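You operate a simulated robot arm through the tools that you are given. There is no shell and no other tool. Be economical: measure what you need, move in short steps, check, and stop when the job is done.

You run a simulated robot arm. Do the job below in one go: nothing can be reset, and whatever is moved stays where it is left.

TASK
Put things in order on the top of the door side leaf. At the end: the blue cup stands where the purple fibre nest stood; the silver food flask (marked "SOUP") stands where the blue cup stood; the tagged cream ball stands on top of the orange hand carder; the purple fibre nest stands where the tagged cream ball stood; whatever was shut is shut again. Leave all else as you found it, and nothing knocked over.

It is judged by the outcome, as a careful person would: the job done as asked, and still so three seconds after it is handed in. It fails if anything else is knocked over, pushed out of place, dropped, spilled or broken.

THE ROBOT
A 7-joint arm with a two-finger parallel gripper, fixed in place. Base frame: the origin is at the foot of the arm, x ahead of it, y to its left, z up; the work surface is at about z = 74.8. Readings come in cm, degrees, newtons and seconds.
With the tool pointing down near the work surface it reaches from about 30 to 68 cm from the base axis. Its first joint turns from -66.0 to 66.0 degrees. Payload 1.57 kg.
The tool frame sits at the grasp point between the pads (the TCP): z along the fingers, y along the line on which they close. The tips reach 3 cm beyond it. The gripper opens to 11 cm. The fingers are 2.4 cm wide and 1.2 cm thick; the gripper's body (4.8 by 11.2 cm) begins 7.8 cm behind the TCP.
Orientation is that of the tool frame in the base frame, as a unit quaternion [x, y, z, w]. With the fingers straight down and closing along the base's y, the tool's x points along the base's -x, its y along +y and its z along -z.

THE INTERFACE
- The arm moves only by the tool move_arm. Its arguments are lists of equal length, an entry for each row: "claw": the finger opening in cm, from 0 to 11; "dp": the shift along the base's x, y, z in units of 400 mm (1.0 is 400 mm), a list of three; "angular": the turn, a rotation vector about the base's x, y, z in units of 45 degrees (1.0 is 45 degrees), a list of three. In form: {"claw": [claw, ...], "dp": [[x, y, z], ...], "angular": [[wx, wy, wz], ...]}. A call has 1 to 10 rows; each row is the pose to reach, as a shift and turn from the pose commanded when the call began. A call with a number of a shift or a turn outside -1 to 1 is refused whole. Each row takes 0.2 s and may step no farther than 5 cm and 8.6 degrees from the row before; otherwise, or with a gripper value out of range, the whole call is refused. A pose out of reach is approached as far as the arm can. The call stops where the force on the tool passes 40 N (or 10 N more than at its start, if that is more) or the arm is blocked; 0.2 s more then pass. Each finger travels about 10.8 cm/s and halts on what it meets, pressing with about 40 N; the grip force reading is that of the motor and also rises with nothing between the fingers. The clock runs only during rows and for 0.2 s after the last one: add rows that repeat a pose to give the fingers time. It gives the time, the measured TCP pose, the force on the tool (base axes), the opening and the grip force at its end, in the units of the frame above (readings bear some noise), and new pictures: "views" is both (left out), scene, wrist or none.
- Cameras (640 x 400 px; columns grow to the right, rows downward): "scene" is fixed at [16.33, -40.87, 137.58]; the picture's right is [0.70, -0.71, 0.00], its down [-0.59, -0.58, -0.56] and it looks along [0.40, 0.39, -0.83] (base axes); focal length 321 px, centre (320, 200). "wrist" rides on the gripper at [-3.6, 0, -8] in the tool frame; the picture's right is [0.00, -1.00, 0.00], its down [0.97, 0.00, -0.24] and it looks along [0.24, 0.00, 0.97] (tool axes); focal length 218 px, centre (320, 200).
- measure_at(camera, pixels): for up to 12 pixels [column, row] of the newest picture of that camera ("zoom" is the newest enlarged one), the place [x, y, z] in the base frame of the surface seen there, good to about 0.2 cm. No time passes.
- enlarge(camera, box): a new picture of the part [left, top, right, bottom] of that camera's present view, enlarged. No time passes.
- close_job(): hands the job in; it is judged then, once.

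Keep the steps short. Do not move on a guess: measure, check each grasp and each placing, and mend mistakes. In all there are 80 turns and 120 pictures (those below and enlarged ones count). Leave the gripper open and the arm clear of the work at the hand-in unless told otherwise, and finish with a single line.

The tools are called after "Call:" as a command line: name --argument value ..., lists and objects as JSON in quotes. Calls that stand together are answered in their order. move_arm: Moves the arm, as the interface text tells. Its arguments: {"type":"object","properties":{"claw":{"type":"array"},"dp":{"type":"array"},"angular":{"type":"array"},"views":{"type":"string","enum":["both","scene","wrist","none"]}},"required":["claw","dp","angular"]} The other tools are called the same way: measure_at (camera, pixels) gives the place of the surface under pixels of a picture; enlarge (camera, box) takes an enlarged picture of a part of a camera's view; close_job () hands the job in.

At the start:

```text
clock: 0.0
tcp_pos: [41.38, -10.62, 99.62]
tool_rot: [0.0, 1.0, 0.0, 0.0]
force: [-0.6, 0.1, 0.2]
opening: 11.03
finger_force: 0.2
```

scene: 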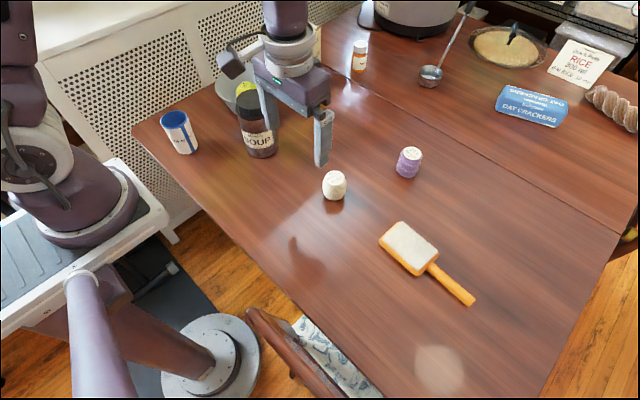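
wrist: 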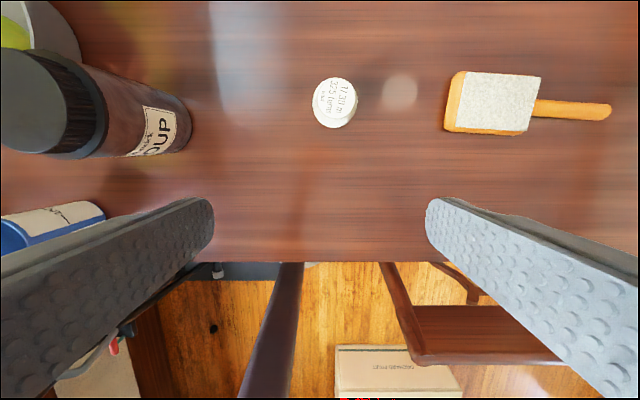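

I see the cup at (179,132), the SOUP flask at (257,132), the cream ball at (334,185), the purple nest at (408,162) and the carder at (410,248). I'll enlarge the picture to see them better, and measure them.

Call:
enlarge --camera "scene" --box '[130, 60, 450, 260]'

Call:
measure_at --camera "scene" --pixels '[[174, 119], [182, 150], [250, 98], [262, 156], [334, 177], [335, 198], [409, 152], [406, 176], [410, 245], [450, 285], [250, 110], [185, 115]]'

Call:
measure_at --camera "wrist" --pixels '[[335, 103], [316, 103], [355, 103], [335, 82], [335, 123], [490, 105], [455, 75], [540, 78], [530, 132], [447, 130], [575, 108], [300, 150]]'

```text
2.00 times, centred on (290, 160) of scene
```

zoom: 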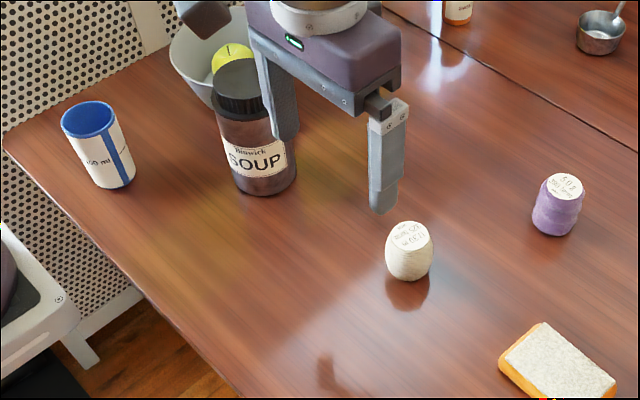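

```text
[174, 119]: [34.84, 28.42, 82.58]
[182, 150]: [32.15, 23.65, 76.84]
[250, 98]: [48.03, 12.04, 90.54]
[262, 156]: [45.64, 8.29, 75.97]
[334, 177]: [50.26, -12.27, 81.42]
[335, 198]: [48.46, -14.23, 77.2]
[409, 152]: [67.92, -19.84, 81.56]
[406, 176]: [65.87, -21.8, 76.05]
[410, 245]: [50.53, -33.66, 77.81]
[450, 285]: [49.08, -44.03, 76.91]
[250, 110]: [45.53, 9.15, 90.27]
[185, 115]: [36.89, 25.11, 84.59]
```

```text
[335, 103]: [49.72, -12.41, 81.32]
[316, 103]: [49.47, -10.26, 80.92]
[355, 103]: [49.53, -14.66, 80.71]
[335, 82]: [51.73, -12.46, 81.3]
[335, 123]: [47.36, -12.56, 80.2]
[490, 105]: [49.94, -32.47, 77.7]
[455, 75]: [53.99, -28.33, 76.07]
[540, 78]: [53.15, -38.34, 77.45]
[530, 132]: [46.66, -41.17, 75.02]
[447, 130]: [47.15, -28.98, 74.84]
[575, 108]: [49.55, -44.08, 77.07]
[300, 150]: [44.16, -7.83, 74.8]
```

The ball is about 4.5 cm wide and centred near (49.6, -12.5), with its top at about 81.3. I'll move above it, staying high, and check from there.

Call:
move_arm --claw '[11, 11, 11, 11]' --dp '[[0.07, -0.015, -0.06], [0.14, -0.03, -0.12], [0.205, -0.046, -0.175], [0.205, -0.046, -0.175]]' --angular '[[0, 0, 0], [0, 0, 0], [0, 0, 0], [0, 0, 0]]'

```text
clock: 1.0
tcp_pos: [49.42, -12.32, 92.5]
tool_rot: [0.0, 1.0, 0.001, 0.0]
force: [0.6, -0.5, 0.8]
opening: 10.99
finger_force: 0.0
```

scene: 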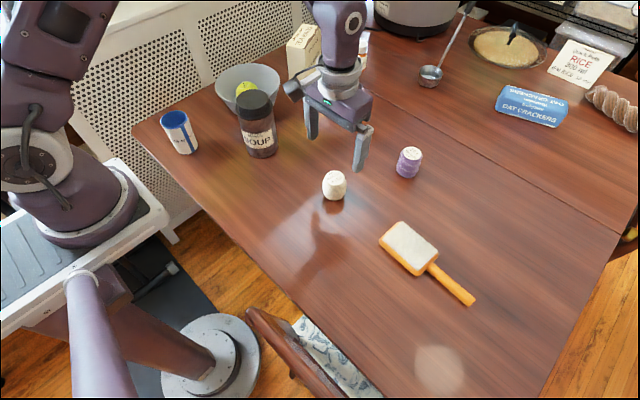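
wrist: 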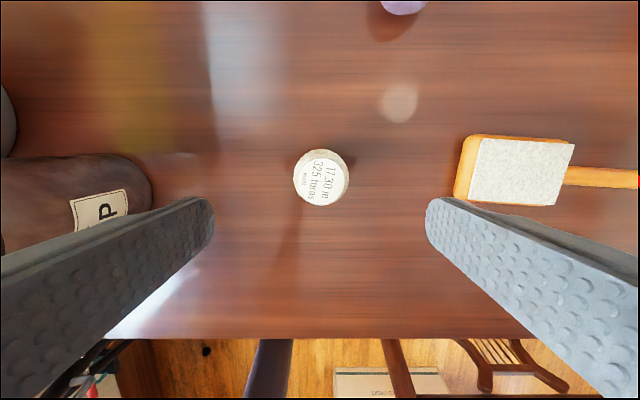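

The view is clear now, with the ball at wrist (321,178). I'll measure the ball's edges, the carder pad, the flask, the cup and the nest.

Call:
measure_at --camera "wrist" --pixels '[[295, 178], [347, 178], [321, 152], [321, 204], [321, 178], [482, 142], [572, 147], [555, 203], [472, 200], [522, 172], [463, 140], [600, 177]]'

Call:
enlarge --camera "scene" --box '[150, 40, 310, 170]'

Call:
enlarge --camera "scene" --box '[310, 130, 490, 310]'

Call:
measure_at --camera "scene" --pixels '[[400, 151], [420, 154], [411, 147], [408, 157], [397, 170], [416, 172], [406, 178], [407, 165], [398, 165], [418, 165], [324, 180], [346, 183]]'

Call:
measure_at --camera "scene" --pixels '[[162, 119], [187, 115], [173, 112], [176, 124], [180, 153], [196, 149], [187, 153], [175, 118], [237, 102], [272, 96], [254, 91], [256, 110]]'

```text
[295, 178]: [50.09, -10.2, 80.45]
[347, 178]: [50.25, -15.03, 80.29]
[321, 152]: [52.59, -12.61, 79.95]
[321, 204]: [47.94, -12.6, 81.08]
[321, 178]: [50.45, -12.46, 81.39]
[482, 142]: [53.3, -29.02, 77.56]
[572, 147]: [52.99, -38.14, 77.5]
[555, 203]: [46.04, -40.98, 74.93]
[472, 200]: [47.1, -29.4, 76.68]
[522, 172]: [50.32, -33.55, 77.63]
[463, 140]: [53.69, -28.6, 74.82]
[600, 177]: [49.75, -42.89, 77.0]
```

```text
3.08 times, centred on (230, 105) of scene
```

zoom: 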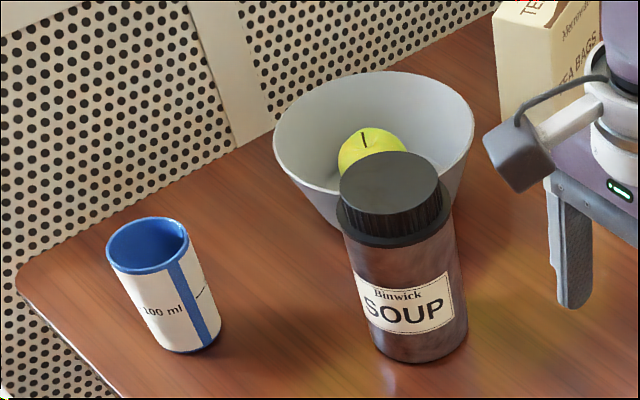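

```text
2.22 times, centred on (400, 220) of scene
```

zoom: 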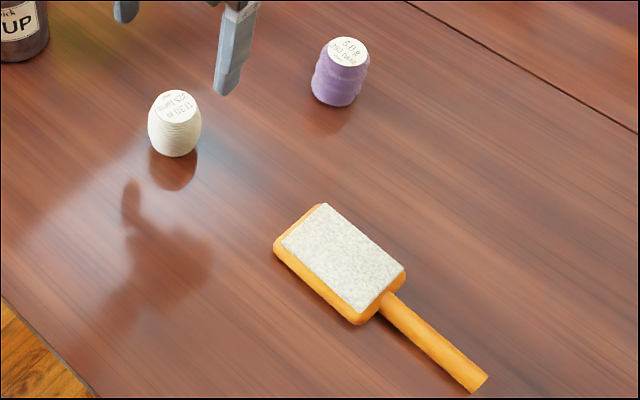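

```text
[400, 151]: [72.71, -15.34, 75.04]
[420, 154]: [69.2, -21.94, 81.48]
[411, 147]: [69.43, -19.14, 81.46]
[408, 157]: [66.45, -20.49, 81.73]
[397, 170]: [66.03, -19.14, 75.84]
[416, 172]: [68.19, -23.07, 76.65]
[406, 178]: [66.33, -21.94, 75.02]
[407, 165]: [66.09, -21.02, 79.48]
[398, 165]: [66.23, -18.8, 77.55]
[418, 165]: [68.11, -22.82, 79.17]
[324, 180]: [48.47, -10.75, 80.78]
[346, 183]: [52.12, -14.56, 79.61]
```

```text
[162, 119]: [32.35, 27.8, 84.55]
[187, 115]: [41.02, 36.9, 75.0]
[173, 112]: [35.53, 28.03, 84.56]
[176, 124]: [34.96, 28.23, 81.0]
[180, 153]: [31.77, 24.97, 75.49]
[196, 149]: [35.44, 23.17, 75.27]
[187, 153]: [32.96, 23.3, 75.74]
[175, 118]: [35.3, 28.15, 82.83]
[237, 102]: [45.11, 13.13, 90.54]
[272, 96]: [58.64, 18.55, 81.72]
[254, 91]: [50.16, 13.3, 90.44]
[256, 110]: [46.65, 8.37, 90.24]
```

The ball's centre is about (50.3, -12.6), and its equator is at about z 78. The carder pad's centre is about (50.1, -33.6, 77.6). The nest's centre is about (67.8, -20.5). I'll go down to the ball and close on it gently.

Call:
move_arm --claw '[10, 9, 9, 9, 9]' --dp '[[0.02, -0.005, -0.09], [0.02, -0.005, -0.18], [0.02, -0.005, -0.27], [0.02, -0.005, -0.3525], [0.02, -0.005, -0.3525]]' --angular '[[0, 0, 0], [0, 0, 0], [0, 0, 0], [0, 0, 0], [0, 0, 0]]'

```text
clock: 2.2
tcp_pos: [50.17, -12.66, 78.37]
tool_rot: [0.0, 1.0, 0.0, 0.0]
force: [0.7, -0.4, 0.0]
opening: 9.0
finger_force: 0.2
```

scene: 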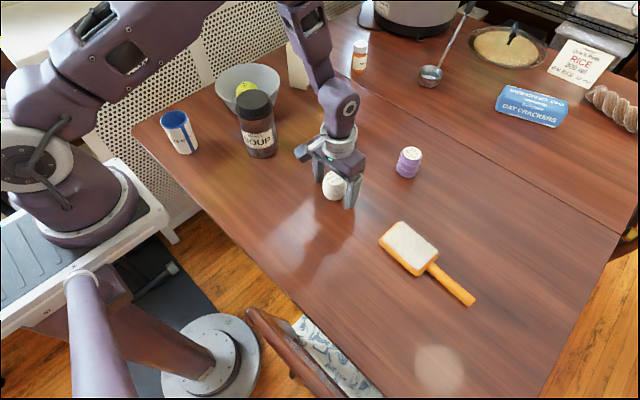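
wrist: 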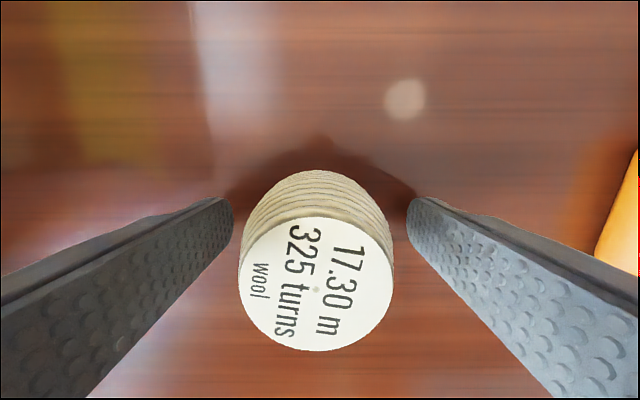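

The ball sits between the fingers. I'll check its centre and then close.

Call:
measure_at --camera "wrist" --pixels '[[316, 284], [316, 222], [316, 345], [245, 284], [388, 284]]'

Call:
move_arm --claw '[7, 6, 5, 4, 4]' --dp '[[0, 0, 0], [0, 0, 0], [0, 0, 0], [0, 0, 0], [0, 0, 0]]' --angular '[[0, 0, 0], [0, 0, 0], [0, 0, 0], [0, 0, 0], [0, 0, 0]]' --views "wrist"

```text
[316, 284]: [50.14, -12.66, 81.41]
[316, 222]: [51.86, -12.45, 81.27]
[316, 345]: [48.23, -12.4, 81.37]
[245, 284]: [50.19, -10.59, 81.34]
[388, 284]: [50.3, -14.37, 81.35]
```

```text
clock: 3.4
tcp_pos: [50.02, -12.57, 78.5]
tool_rot: [0.0, 1.0, 0.0, 0.0]
force: [-0.7, 0.1, -0.6]
opening: 5.47
finger_force: 39.7
```

wrist: 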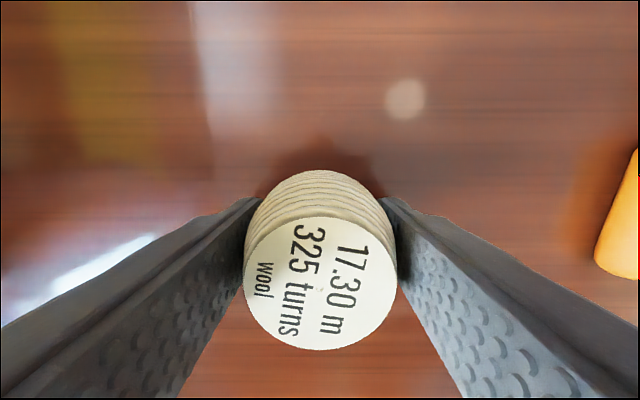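

The ball is held at 5.47 cm opening and 40 N. Its centre was (50.15, -12.5). I'll lift it 8 cm and carry it over the pad.

Call:
move_arm --claw '[4.5, 4.5, 4.5, 4.5, 4.5, 4.5, 4.5, 4.5, 4.5]' --dp '[[0, 0, 0.07], [0, 0, 0.14], [0, -0.05, 0.2], [0, -0.15, 0.2], [0, -0.25, 0.2], [0, -0.35, 0.2], [0, -0.45, 0.2], [0, -0.525, 0.2], [0, -0.525, 0.2]]' --angular '[[0, 0, 0], [0, 0, 0], [0, 0, 0], [0, 0, 0], [0, 0, 0], [0, 0, 0], [0, 0, 0], [0, 0, 0], [0, 0, 0]]'

```text
clock: 5.4
tcp_pos: [50.32, -33.91, 86.56]
tool_rot: [0.0, 1.0, -0.001, 0.0]
force: [0.2, 0.4, -0.8]
opening: 5.46
finger_force: 39.3
```

scene: 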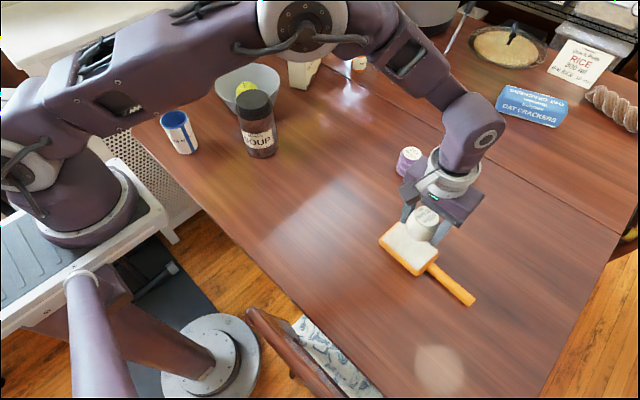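
wrist: 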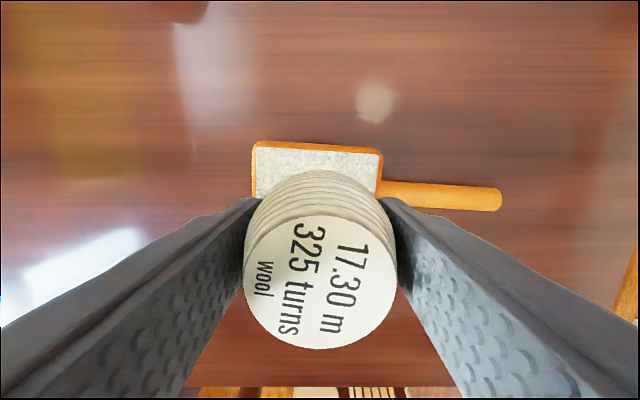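

The ball is over the pad. I'll lower it slowly to TCP z of about 81.3.

Call:
move_arm --claw '[4.5, 4.5, 4.5, 4.5, 4.5]' --dp '[[0, 0, -0.05], [0, 0, -0.09], [0, 0, -0.115], [0, 0, -0.127], [0, 0, -0.13]]' --angular '[[0, 0, 0], [0, 0, 0], [0, 0, 0], [0, 0, 0], [0, 0, 0]]'

```text
clock: 6.6
tcp_pos: [50.2, -33.78, 81.27]
tool_rot: [0.0, 1.0, 0.0, 0.0]
force: [0.5, -0.5, 1.3]
opening: 5.45
finger_force: 40.4
```

scene: 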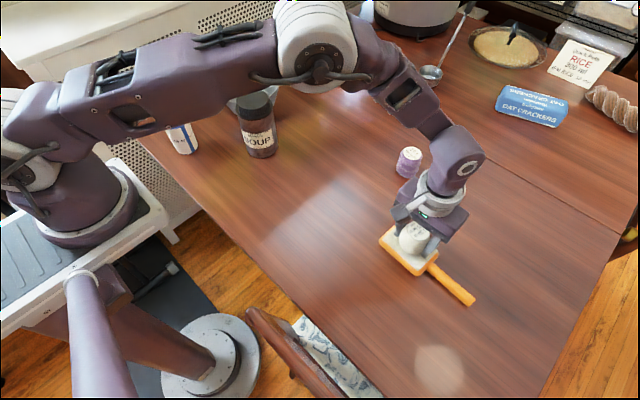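
wrist: 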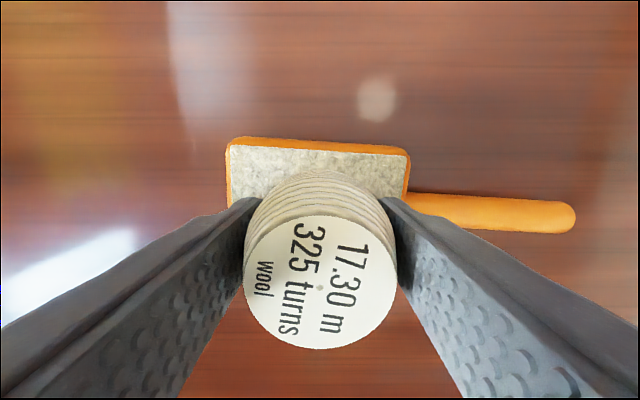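

There's only about 1.3 N of contact force. I'll creep down in 0.1 cm steps to find the contact.

Call:
move_arm --claw '[4.5, 4.5]' --dp '[[0, 0, -0.0025], [0, 0, -0.0025]]' --angular '[[0, 0, 0], [0, 0, 0]]' --views "none"

Call:
move_arm --claw '[4.5, 4.5]' --dp '[[0, 0, -0.0025], [0, 0, -0.0025]]' --angular '[[0, 0, 0], [0, 0, 0]]' --views "none"

```text
clock: 7.2
tcp_pos: [50.19, -33.78, 81.23]
tool_rot: [0.0, 1.0, -0.001, 0.0]
force: [-0.1, -0.6, -0.3]
opening: 5.46
finger_force: 39.5
```

```text
clock: 7.8
tcp_pos: [50.27, -33.8, 81.14]
tool_rot: [0.0, 1.0, -0.001, 0.0]
force: [-4.7, 2.6, 14.6]
opening: 5.46
finger_force: 39.9
```

I've got contact at 14.6 N. I'll ease up 0.05 cm, open slowly, and then rise.

Call:
move_arm --claw '[4.5, 5.6, 6.2, 7.0, 8.0, 8.5, 9]' --dp '[[0, 0, 0.00125], [0, 0, 0.00125], [0, 0, 0.00125], [0, 0, 0.00125], [0, 0, 0.002], [0, 0, 0.05], [0, 0, 0.15]]' --angular '[[0, 0, 0], [0, 0, 0], [0, 0, 0], [0, 0, 0], [0, 0, 0], [0, 0, 0], [0, 0, 0]]'

```text
clock: 9.4
tcp_pos: [50.3, -33.73, 87.15]
tool_rot: [0.0, 1.0, 0.0, 0.0]
force: [-0.4, 0.1, 0.8]
opening: 8.99
finger_force: 0.0
```

scene: 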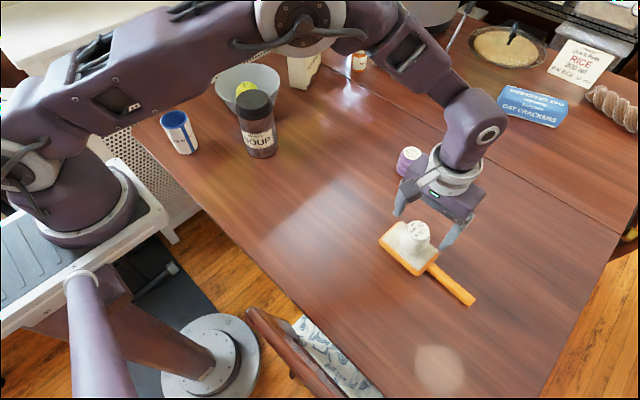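
wrist: 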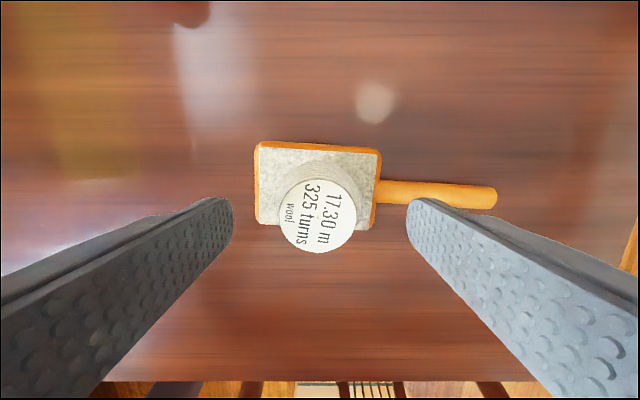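

The ball stands upright on the carder. The nest is at about (67.8, -20.4), about 71 cm out, so I'll tilt the fingers 20° outward. I'll rise and go above the nest with that tilt.

Call:
move_arm --claw '[9, 9, 9, 9, 9, 9, 9, 9, 9]' --dp '[[0, 0, 0.1], [0, 0.02, 0.12], [0.08, 0.08, 0.12], [0.16, 0.15, 0.12], [0.24, 0.21, 0.12], [0.32, 0.27, 0.12], [0.4, 0.32, 0.12], [0.44, 0.334, 0.1], [0.44, 0.334, 0.1]]' --angular '[[0, 0, 0], [0, 0, 0], [0, 0, 0], [0, -0.1, 0], [0, -0.2, 0], [0, -0.3, 0], [0, -0.4, 0], [0, -0.444, 0], [0, -0.444, 0]]'

```text
clock: 11.4
tcp_pos: [67.84, -20.41, 91.13]
tool_rot: [0.0, 0.985, 0.0, 0.173]
force: [0.0, -0.9, 0.7]
opening: 8.99
finger_force: 0.2
```

scene: 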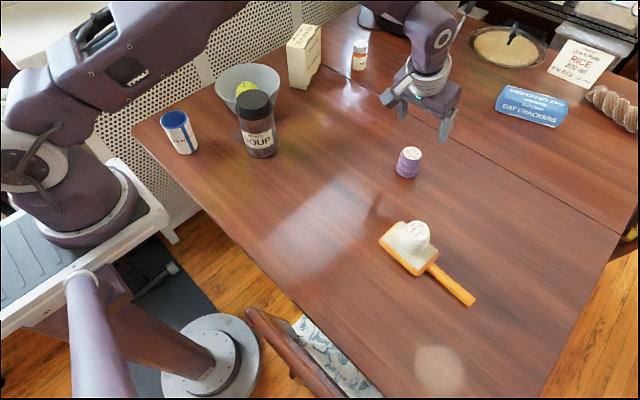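
wrist: 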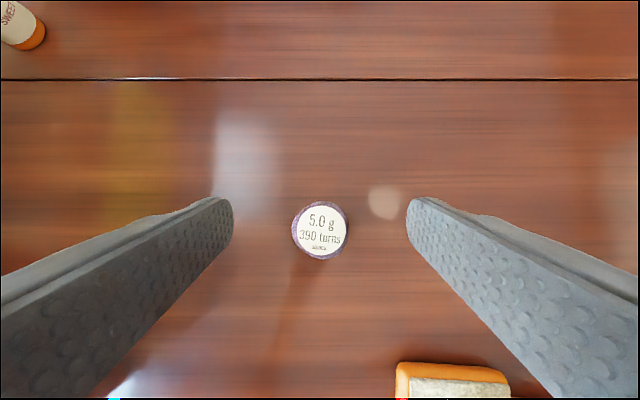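

I reached it with a 20° tilt. I'll measure the nest top from overhead.

Call:
measure_at --camera "wrist" --pixels '[[320, 229], [298, 229], [344, 229], [320, 207], [320, 253], [293, 229], [348, 229], [320, 259], [320, 203]]'

```text
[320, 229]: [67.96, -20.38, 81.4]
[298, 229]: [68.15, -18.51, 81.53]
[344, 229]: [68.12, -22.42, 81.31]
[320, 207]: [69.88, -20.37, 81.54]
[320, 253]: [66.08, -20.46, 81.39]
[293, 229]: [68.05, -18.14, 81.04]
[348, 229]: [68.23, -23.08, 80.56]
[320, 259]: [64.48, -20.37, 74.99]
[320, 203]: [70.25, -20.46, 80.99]
```

The nest's centre is (68.0, -20.4). I'll go down to z 78.6.

Call:
move_arm --claw '[9, 9, 9, 9, 9]' --dp '[[0.004, 0, -0.1], [0.004, 0, -0.2], [0.004, 0, -0.28], [0.004, 0, -0.314], [0.004, 0, -0.314]]' --angular '[[0, 0, 0], [0, 0, 0], [0, 0, 0], [0, 0, 0], [0, 0, 0]]'

```text
clock: 12.6
tcp_pos: [68.03, -20.39, 78.5]
tool_rot: [0.0, 0.985, -0.001, 0.174]
force: [-0.5, 0.5, 0.7]
opening: 8.98
finger_force: 0.1
```

scene: 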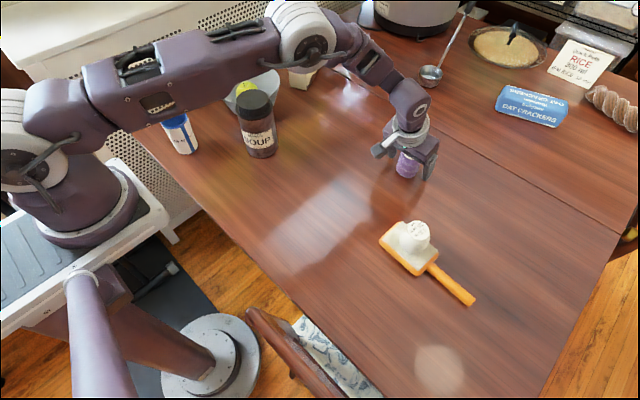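
wrist: 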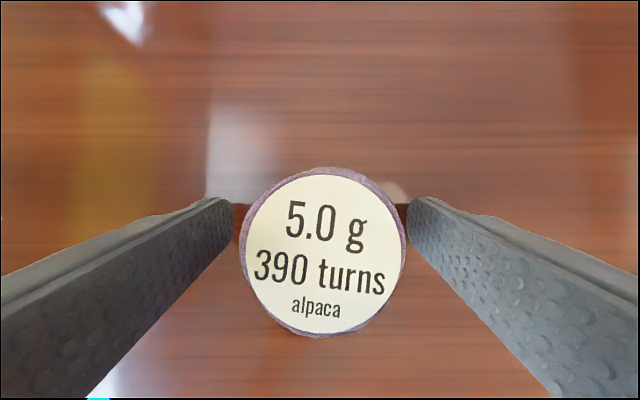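

The nest is centred between the fingers. I'll close on it and then lift 9 cm.

Call:
move_arm --claw '[7, 6, 5, 4, 4, 4, 4, 4]' --dp '[[0, 0, 0], [0, 0, 0], [0, 0, 0], [0, 0, 0], [0, 0, 0], [0, 0, 0.05], [0, 0, 0.14], [0, 0, 0.22]]' --angular '[[0, 0, 0], [0, 0, 0], [0, 0, 0], [0, 0, 0], [0, 0, 0], [0, 0, 0], [0, 0, 0], [0, 0, 0]]'

```text
clock: 14.4
tcp_pos: [67.85, -20.23, 87.39]
tool_rot: [0.0, 0.985, 0.0, 0.174]
force: [-0.3, -0.4, -0.9]
opening: 5.46
finger_force: 40.2
```

scene: 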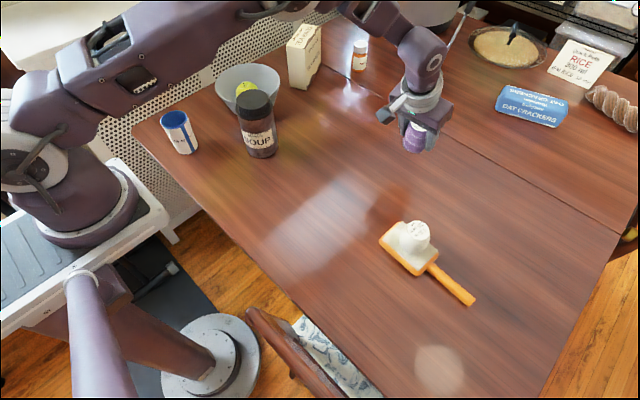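
wrist: 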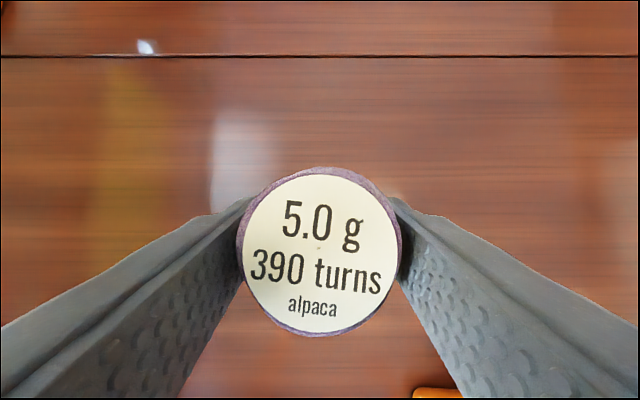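

The nest is held upright. I'll carry it over the ball's old spot at (50.15, -12.5).

Call:
move_arm --claw '[4, 4, 4, 4, 4, 4]' --dp '[[-0.09, 0.04, 0], [-0.18, 0.08, 0], [-0.27, 0.12, 0], [-0.36, 0.16, 0], [-0.446, 0.1975, 0], [-0.446, 0.1975, -0.1]]' --angular '[[0, 0, 0], [0, 0, 0], [0, 0, 0], [0, 0, 0], [0, 0, 0], [0, 0, 0]]' --views "scene"

```text
clock: 15.8
tcp_pos: [50.12, -12.51, 83.44]
tool_rot: [0.0, 0.985, -0.001, 0.173]
force: [-0.2, 0.1, 0.2]
opening: 5.48
finger_force: 40.2
```

scene: 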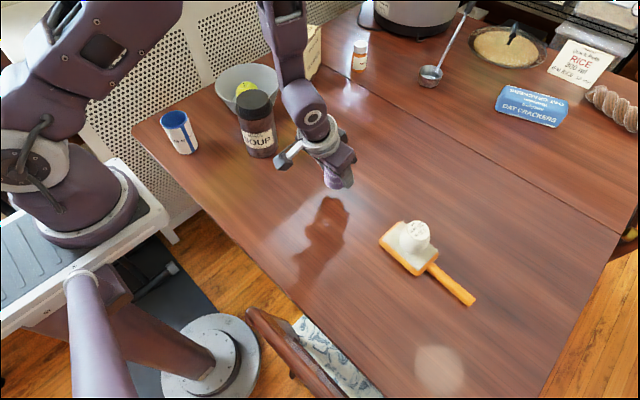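

I'll lower the nest to just above the table and then creep down.

Call:
move_arm --claw '[4, 4, 4, 4]' --dp '[[0, 0, -0.06], [0, 0, -0.1], [0, 0, -0.118], [0, 0, -0.118]]' --angular '[[0, 0, 0], [0, 0, 0], [0, 0, 0], [0, 0, 0]]' --views "none"

Call:
move_arm --claw '[4, 4]' --dp '[[0, 0, -0.0025], [0, 0, -0.0025]]' --angular '[[0, 0, 0], [0, 0, 0]]' --views "none"

```text
clock: 16.8
tcp_pos: [50.36, -12.51, 78.66]
tool_rot: [0.0, 0.985, 0.0, 0.174]
force: [-0.7, -0.7, 0.3]
opening: 5.44
finger_force: 40.1
```

```text
clock: 17.4
tcp_pos: [50.23, -12.49, 78.59]
tool_rot: [0.001, 0.985, 0.0, 0.174]
force: [-0.1, 0.2, 0.1]
opening: 5.43
finger_force: 40.0
```

There's no contact yet, so I'll take one more small step.

Call:
move_arm --claw '[4, 4]' --dp '[[0, 0, -0.002], [0, 0, -0.002]]' --angular '[[0, 0, 0], [0, 0, 0]]' --views "none"

```text
clock: 18.0
tcp_pos: [50.23, -12.44, 78.49]
tool_rot: [0.0, 0.985, -0.001, 0.174]
force: [-3.8, 0.9, 17.8]
opening: 5.46
finger_force: 40.1
```

I've got contact. I'll ease up 0.05 cm, open, and rise.

Call:
move_arm --claw '[4, 5.6, 6.2, 7, 8, 8.5, 9, 9, 9]' --dp '[[0, 0, 0.00125], [0, 0, 0.00125], [0, 0, 0.00125], [0, 0, 0.00125], [0, 0, 0.002], [0, 0, 0.05], [0, 0, 0.15], [0, 0, 0.25], [0, 0, 0.35]]' --angular '[[0, 0, 0], [0, 0, 0], [0, 0, 0], [0, 0, 0], [0, 0, 0], [0, 0, 0], [0, 0, 0], [0, 0, 0], [0, 0, 0]]'

```text
clock: 20.0
tcp_pos: [49.97, -12.19, 92.54]
tool_rot: [-0.001, 0.985, 0.001, 0.174]
force: [0.0, -0.4, 0.3]
opening: 8.98
finger_force: 0.1
```

scene: 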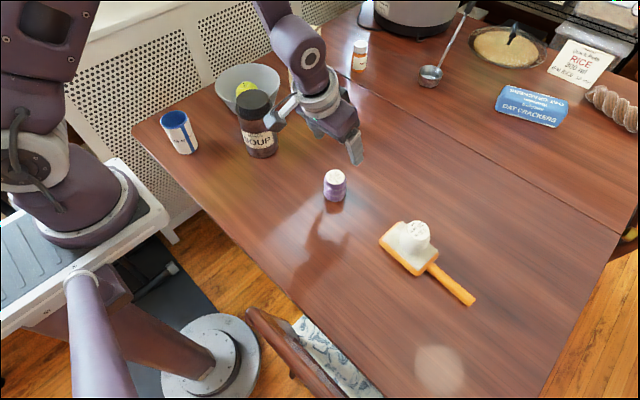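
wrist: 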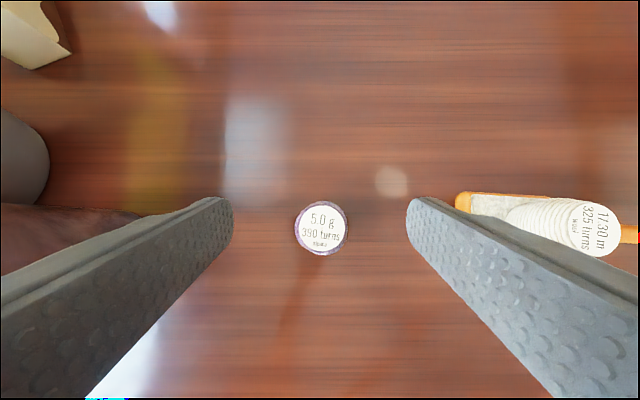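

The nest stands on the ball's old spot. Next is the blue cup at about (34.5, 26). I'll rise and fly above it with tips over 94, which is clear of the flask top at 90.5.

Call:
move_arm --claw '[9, 9, 9, 9, 10, 11, 11, 11, 11, 11]' --dp '[[0, 0, 0.12], [-0.044, 0.107, 0.14], [-0.088, 0.214, 0.15], [-0.132, 0.321, 0.15], [-0.176, 0.428, 0.15], [-0.219, 0.535, 0.15], [-0.263, 0.642, 0.15], [-0.307, 0.749, 0.15], [-0.351, 0.856, 0.15], [-0.395, 0.9625, 0.15]]' --angular '[[0, 0, 0], [0, 0, 0], [0, 0, 0], [0, 0, 0], [0, 0, 0], [0, 0, 0], [0, 0, 0], [0, 0, 0], [0, 0, 0], [0, 0, 0]]'

```text
clock: 22.2
tcp_pos: [34.66, 26.18, 98.75]
tool_rot: [0.0, 0.985, 0.0, 0.174]
force: [0.3, 0.9, -0.2]
opening: 11.01
finger_force: 0.0
out of reach, approached as far as the arm can: row 7, 8
```

scene: 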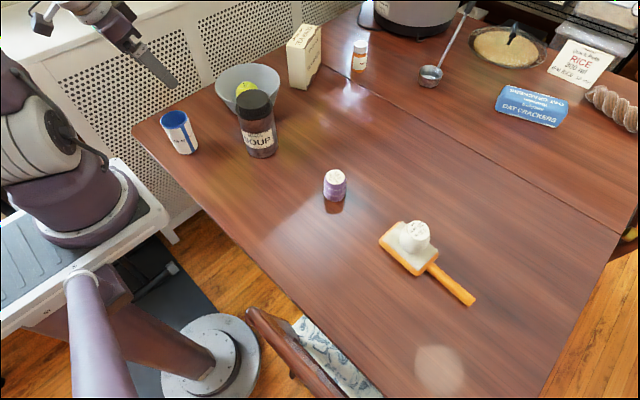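
wrist: 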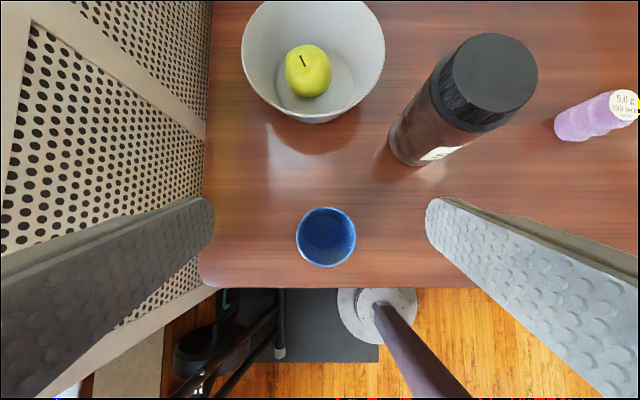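

The gripper is above the cup. Rows 7 and 8 passed too close to the base, so I'll route farther out next time. The wall panel is near the left finger, so I'll measure the cup, the wall, the flask and the bowl.

Call:
measure_at --camera "wrist" --pixels '[[298, 237], [355, 237], [326, 209], [326, 265], [326, 237], [190, 130], [180, 180], [206, 260], [300, 276], [270, 60], [315, 122], [330, 20]]'

Call:
measure_at --camera "scene" --pixels '[[162, 119], [187, 115], [173, 112], [178, 126], [163, 116], [179, 153], [198, 150], [188, 153], [145, 120], [200, 80], [237, 102], [280, 80]]'

Call:
enlarge --camera "wrist" --box '[200, 0, 540, 300]'

```text
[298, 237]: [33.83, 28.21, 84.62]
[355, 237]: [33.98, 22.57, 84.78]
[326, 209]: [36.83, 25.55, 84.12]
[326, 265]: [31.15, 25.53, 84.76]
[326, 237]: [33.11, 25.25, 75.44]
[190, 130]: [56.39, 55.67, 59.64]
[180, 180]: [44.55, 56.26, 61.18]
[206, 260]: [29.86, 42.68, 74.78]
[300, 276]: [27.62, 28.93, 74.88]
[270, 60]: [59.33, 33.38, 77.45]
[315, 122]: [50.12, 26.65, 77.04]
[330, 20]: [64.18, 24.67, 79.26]
```

```text
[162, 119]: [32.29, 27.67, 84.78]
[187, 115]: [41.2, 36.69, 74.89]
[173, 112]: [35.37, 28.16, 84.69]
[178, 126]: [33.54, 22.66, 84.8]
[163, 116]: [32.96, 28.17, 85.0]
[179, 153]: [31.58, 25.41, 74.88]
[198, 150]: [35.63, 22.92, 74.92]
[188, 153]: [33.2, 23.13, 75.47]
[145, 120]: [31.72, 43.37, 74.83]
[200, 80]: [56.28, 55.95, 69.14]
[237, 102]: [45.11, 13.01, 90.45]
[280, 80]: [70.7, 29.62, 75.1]
```

```text
1.33 times, centred on (370, 150) of wrist
```

zoom: 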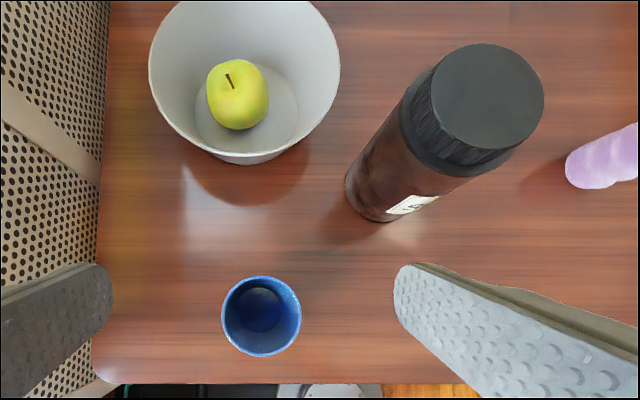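

The cup is empty, with its centre at (33.95, 25.4), its rim at z 84.7 and a diameter of about 5.8 cm. There's plenty of room around it. I'll reduce the tilt to 13°, which still reaches 71 cm, and go down part way.

Call:
move_arm --claw '[10, 10, 10, 10]' --dp '[[-0.014, -0.016, -0.08], [-0.014, -0.016, -0.16], [-0.014, -0.016, -0.22], [-0.014, -0.016, -0.22]]' --angular '[[0, 0.1556, 0], [0, 0.1556, 0], [0, 0.1556, 0], [0, 0.1556, 0]]' --views "wrist"

```text
clock: 23.2
tcp_pos: [33.83, 25.47, 89.74]
tool_rot: [0.0, 0.994, 0.0, 0.112]
force: [-0.2, 0.1, 0.3]
opening: 9.99
finger_force: 0.1
out of reach, approached as far as the arm can: row 2
```

wrist: 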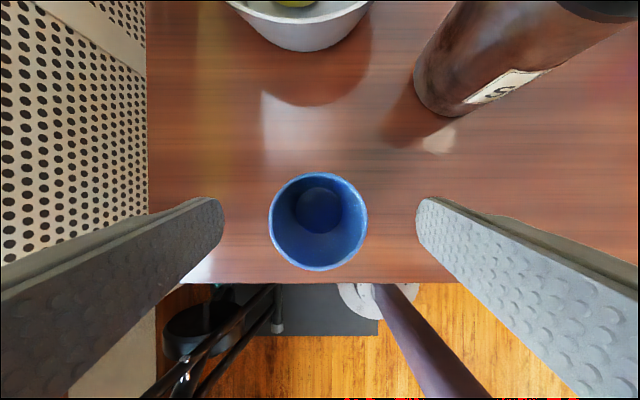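

It's well aligned. I'll re-measure the rim and then go down to z 80.6.

Call:
measure_at --camera "wrist" --pixels '[[272, 222], [365, 222], [318, 176], [318, 267]]'

Call:
move_arm --claw '[10, 10, 10, 10]' --dp '[[0, 0, -0.08], [0, 0, -0.16], [0, 0, -0.2275], [0, 0, -0.2275]]' --angular '[[0, 0, 0], [0, 0, 0], [0, 0, 0], [0, 0, 0]]'

```text
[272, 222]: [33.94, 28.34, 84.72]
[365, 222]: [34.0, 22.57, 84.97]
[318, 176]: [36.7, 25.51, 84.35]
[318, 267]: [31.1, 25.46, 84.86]
```

```text
clock: 24.2
tcp_pos: [33.77, 25.47, 80.71]
tool_rot: [0.0, 0.994, 0.0, 0.113]
force: [0.1, -0.4, -0.4]
opening: 10.01
finger_force: 0.0
```

scene: 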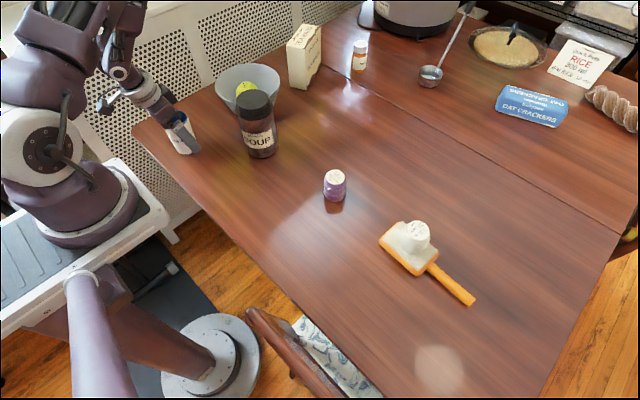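
wrist: 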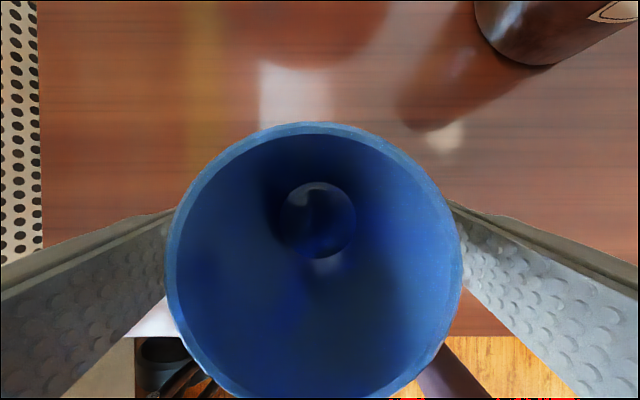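

The cup is between the fingers, with its spot at (33.9, 25.46). I'll close on it.

Call:
move_arm --claw '[8.5, 7, 6, 5, 4.5, 4.5]' --dp '[[0.0025, 0, 0], [0.0025, 0, 0], [0.0025, 0, 0], [0.0025, 0, 0], [0.0025, 0, 0], [0.0025, 0, 0]]' --angular '[[0, 0, 0], [0, 0, 0], [0, 0, 0], [0, 0, 0], [0, 0, 0], [0, 0, 0]]' --views "wrist"

```text
clock: 25.6
tcp_pos: [33.88, 25.37, 80.59]
tool_rot: [0.0, 0.994, 0.0, 0.113]
force: [-1.4, 0.4, 0.6]
opening: 5.87
finger_force: 40.3
```

wrist: 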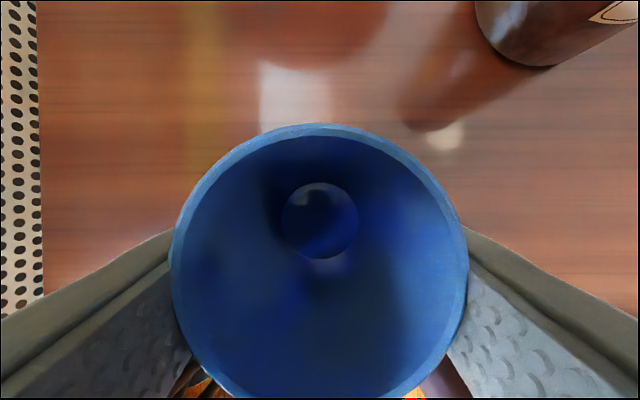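

The cup is held at 5.87 cm. I'll lift it and move a little outward, then up to z of about 100 so the cup's bottom clears the flask.

Call:
move_arm --claw '[4.5, 4.5, 4.5, 4.5, 4.5, 4.5, 4.5]' --dp '[[0, 0, 0.06], [0.02, 0, 0.16], [0.09, -0.02, 0.2], [0.16, -0.04, 0.26], [0.18, -0.04, 0.37], [0.18, -0.04, 0.48], [0.18, -0.04, 0.48]]' --angular '[[0, 0, 0], [0, 0, 0], [0, 0, 0], [0, 0, 0], [0, 0, 0], [0, 0, 0], [0, 0, 0]]'

```text
clock: 27.2
tcp_pos: [41.18, 23.95, 99.96]
tool_rot: [0.0, 0.994, 0.0, 0.113]
force: [0.7, 0.0, 0.0]
opening: 5.86
finger_force: 40.0
```

scene: 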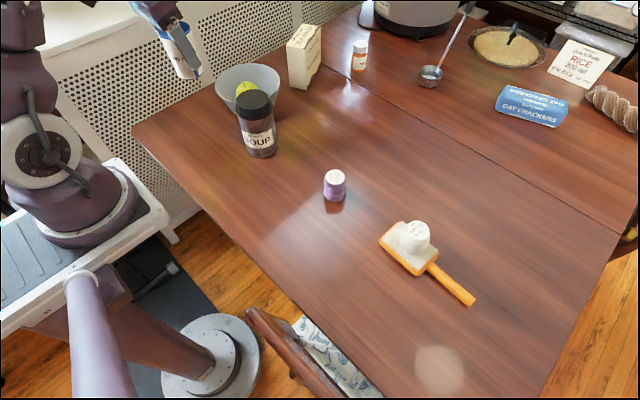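
wrist: 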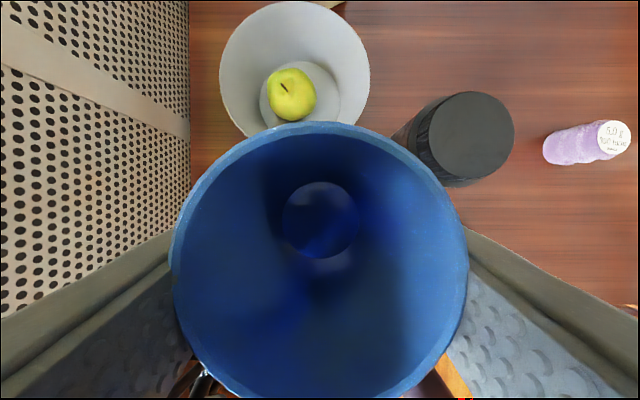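

I'll carry the cup across, over the flask and on toward the nest's old spot.

Call:
move_arm --claw '[4.5, 4.5, 4.5, 4.5, 4.5, 4.5, 4.5, 4.5, 4.5, 4.5]' --dp '[[0.0598, -0.0982, 0], [0.1196, -0.1964, 0], [0.1794, -0.2946, 0], [0.2392, -0.3928, 0], [0.299, -0.491, 0], [0.3588, -0.5892, 0], [0.4186, -0.6874, -0.03], [0.4784, -0.7856, -0.06], [0.5382, -0.8838, -0.1], [0.598, -0.982, -0.14]]' --angular '[[0, 0, 0], [0, 0, 0], [0, 0, 0], [0, 0, 0], [0, 0, 0], [0, 0, 0], [0, 0, 0], [0, 0, 0], [0, 0, 0], [0, 0, 0]]'

```text
clock: 29.4
tcp_pos: [65.0, -15.47, 94.3]
tool_rot: [0.001, 0.994, 0.0, 0.113]
force: [0.1, 0.1, -1.8]
opening: 5.83
finger_force: 39.7
```

scene: 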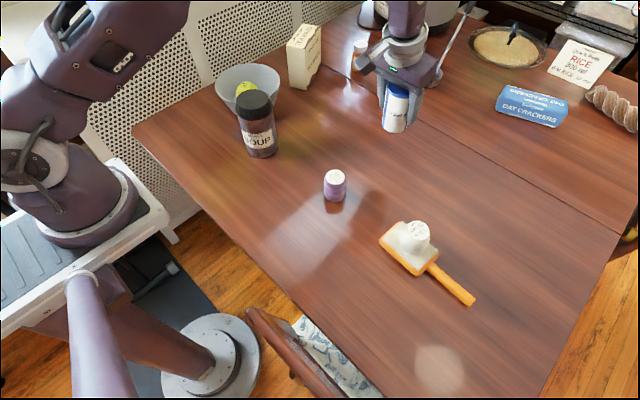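
wrist: 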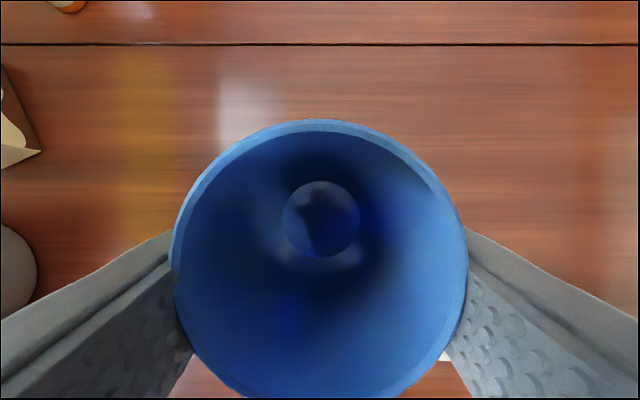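

I'll move to (68.0, -20.4) and go down to just above the table.

Call:
move_arm --claw '[4.5, 4.5, 4.5, 4.5, 4.5, 4.5]' --dp '[[0.04, -0.06, -0.06], [0.075, -0.1225, -0.12], [0.075, -0.1225, -0.22], [0.075, -0.1225, -0.3], [0.075, -0.1225, -0.333], [0.075, -0.1225, -0.333]]' --angular '[[0, 0, 0], [0, 0, 0], [0, 0, 0], [0, 0, 0], [0, 0, 0], [0, 0, 0]]' --views "scene"

```text
clock: 30.8
tcp_pos: [68.05, -20.41, 80.82]
tool_rot: [-0.001, 0.994, 0.0, 0.113]
force: [0.6, 0.5, -0.8]
opening: 5.83
finger_force: 40.2
```

scene: 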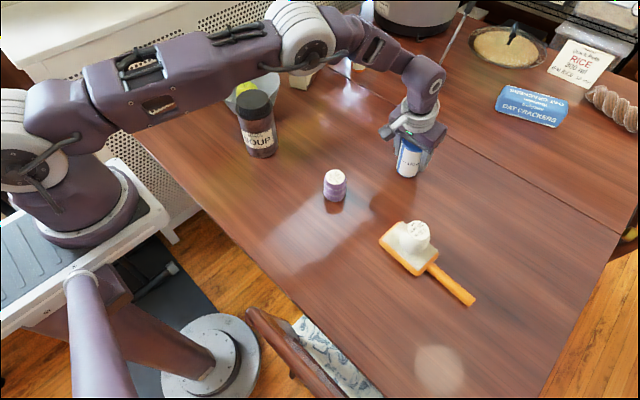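

The cup is on target. I'll creep down to contact.

Call:
move_arm --claw '[4.5, 4.5]' --dp '[[0, 0, -0.0025], [0, 0, -0.0035]]' --angular '[[0, 0, 0], [0, 0, 0]]' --views "none"

Call:
move_arm --claw '[4.5, 4.5]' --dp '[[0, 0, -0.0015], [0, 0, -0.002]]' --angular '[[0, 0, 0], [0, 0, 0]]' --views "none"

```text
clock: 31.4
tcp_pos: [68.06, -20.42, 80.95]
tool_rot: [0.0, 0.994, -0.001, 0.114]
force: [-3.3, 1.0, 8.5]
opening: 5.8
finger_force: 40.0
```

```text
clock: 32.0
tcp_pos: [68.01, -20.45, 80.84]
tool_rot: [0.0, 0.993, 0.0, 0.114]
force: [-5.3, -1.1, 20.8]
opening: 5.8
finger_force: 39.9
```

I've got contact. I'll ease up 0.08 cm, release, and rise straight up.

Call:
move_arm --claw '[4.5, 5.9, 6.5, 7.5, 9, 10, 10, 10, 10]' --dp '[[0, 0, 0.002], [0, 0, 0.002], [0, 0, 0.002], [0, 0, 0.002], [0, 0, 0.002], [0, 0, 0.06], [0, 0, 0.16], [0, 0, 0.26], [0, 0, 0.36]]' --angular '[[0, 0, 0], [0, 0, 0], [0, 0, 0], [0, 0, 0], [0, 0, 0], [0, 0, 0], [0, 0, 0], [0, 0, 0], [0, 0, 0]]'

```text
clock: 34.0
tcp_pos: [68.24, -20.42, 95.04]
tool_rot: [-0.001, 0.994, 0.0, 0.113]
force: [0.2, -0.3, -0.1]
opening: 10.01
finger_force: 0.0
```

scene: 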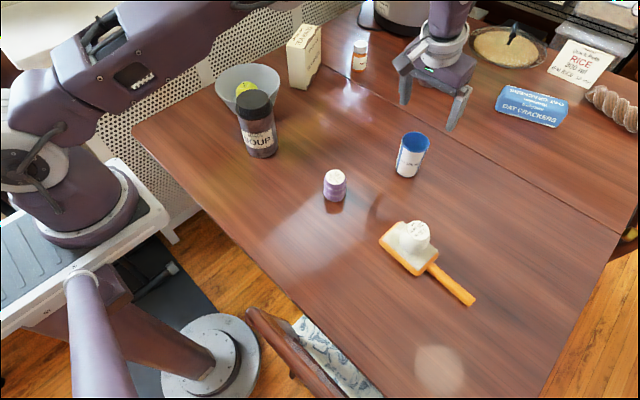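
wrist: 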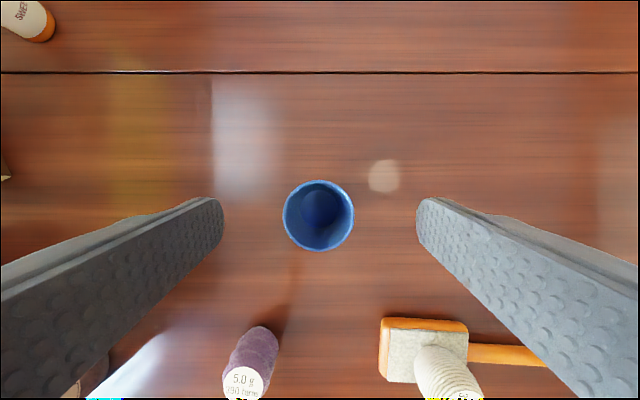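

The cup stands upright on the nest's old spot. Next I'll go above the flask, turn the tool straight down, and measure its body against its cap.

Call:
move_arm --claw '[10, 10, 10, 10, 11, 11, 11, 11, 11, 11]' --dp '[[-0.0515, 0.078, 0.05], [-0.103, 0.156, 0.1], [-0.1545, 0.234, 0.15], [-0.206, 0.312, 0.2], [-0.2575, 0.39, 0.22], [-0.309, 0.468, 0.22], [-0.3605, 0.546, 0.22], [-0.412, 0.624, 0.22], [-0.4635, 0.702, 0.22], [-0.515, 0.78, 0.22]]' --angular '[[0, 0, 0], [0, 0.05, 0], [0, 0.1, 0], [0, 0.15, 0], [0, 0.2, 0], [0, 0.25, 0], [0, 0.289, 0], [0, 0.289, 0], [0, 0.289, 0], [0, 0.289, 0]]'

Call:
enlarge --camera "scene" --box '[210, 70, 306, 166]'

```text
clock: 36.2
tcp_pos: [47.57, 10.9, 104.16]
tool_rot: [0.0, 1.0, 0.0, 0.001]
force: [0.1, 0.6, 1.0]
opening: 10.98
finger_force: 0.1
```

scene: 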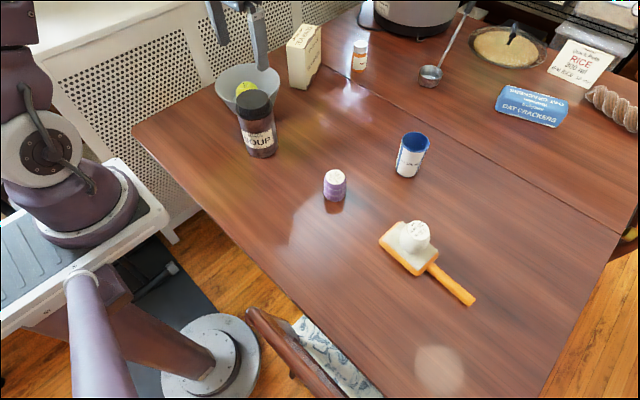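
wrist: 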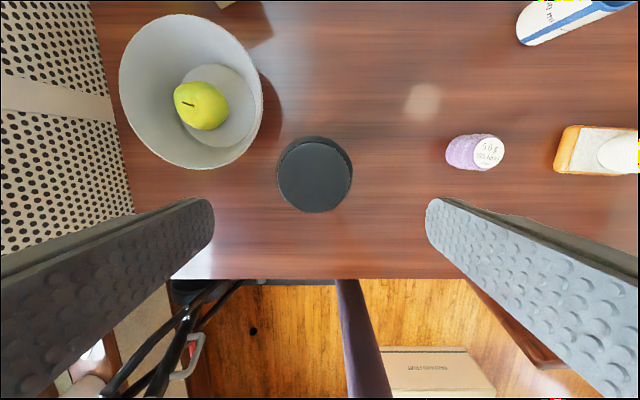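

```text
4.17 times, centred on (258, 118) of scene
```

zoom: 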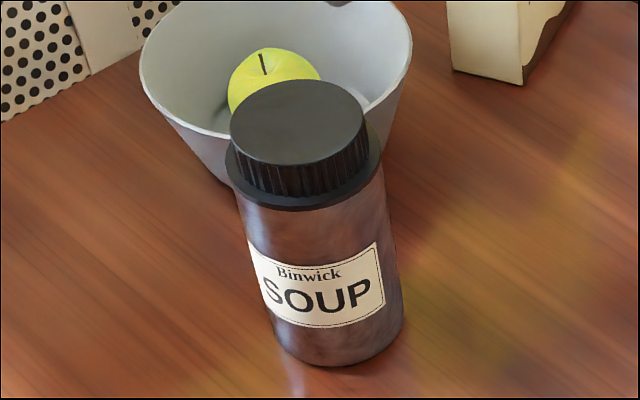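

I'll measure the cap, the collar and the body edges.

Call:
measure_at --camera "zoom" --pixels '[[232, 125], [366, 125], [300, 82], [298, 165], [226, 165], [381, 150], [300, 208], [246, 215], [385, 190], [276, 340], [402, 320], [340, 364]]'

Call:
measure_at --camera "wrist" --pixels '[[278, 176], [352, 176], [315, 142], [315, 211], [315, 176], [278, 160], [315, 137], [352, 160], [190, 165], [262, 100], [125, 100], [200, 16]]'

```text
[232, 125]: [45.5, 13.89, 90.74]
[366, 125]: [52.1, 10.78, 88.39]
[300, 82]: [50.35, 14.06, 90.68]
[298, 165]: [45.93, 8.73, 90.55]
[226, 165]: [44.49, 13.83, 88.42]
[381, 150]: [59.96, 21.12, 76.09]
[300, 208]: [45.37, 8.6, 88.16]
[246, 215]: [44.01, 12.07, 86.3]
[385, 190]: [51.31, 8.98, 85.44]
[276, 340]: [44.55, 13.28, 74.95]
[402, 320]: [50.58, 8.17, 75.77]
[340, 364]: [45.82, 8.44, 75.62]
```

```text
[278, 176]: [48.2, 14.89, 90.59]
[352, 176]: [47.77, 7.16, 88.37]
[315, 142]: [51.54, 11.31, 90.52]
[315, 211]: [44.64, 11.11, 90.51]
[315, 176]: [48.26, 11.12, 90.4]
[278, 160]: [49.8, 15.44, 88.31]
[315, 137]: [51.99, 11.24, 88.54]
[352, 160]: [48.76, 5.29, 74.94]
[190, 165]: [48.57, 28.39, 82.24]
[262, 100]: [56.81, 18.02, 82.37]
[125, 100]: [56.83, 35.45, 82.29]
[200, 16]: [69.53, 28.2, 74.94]
```

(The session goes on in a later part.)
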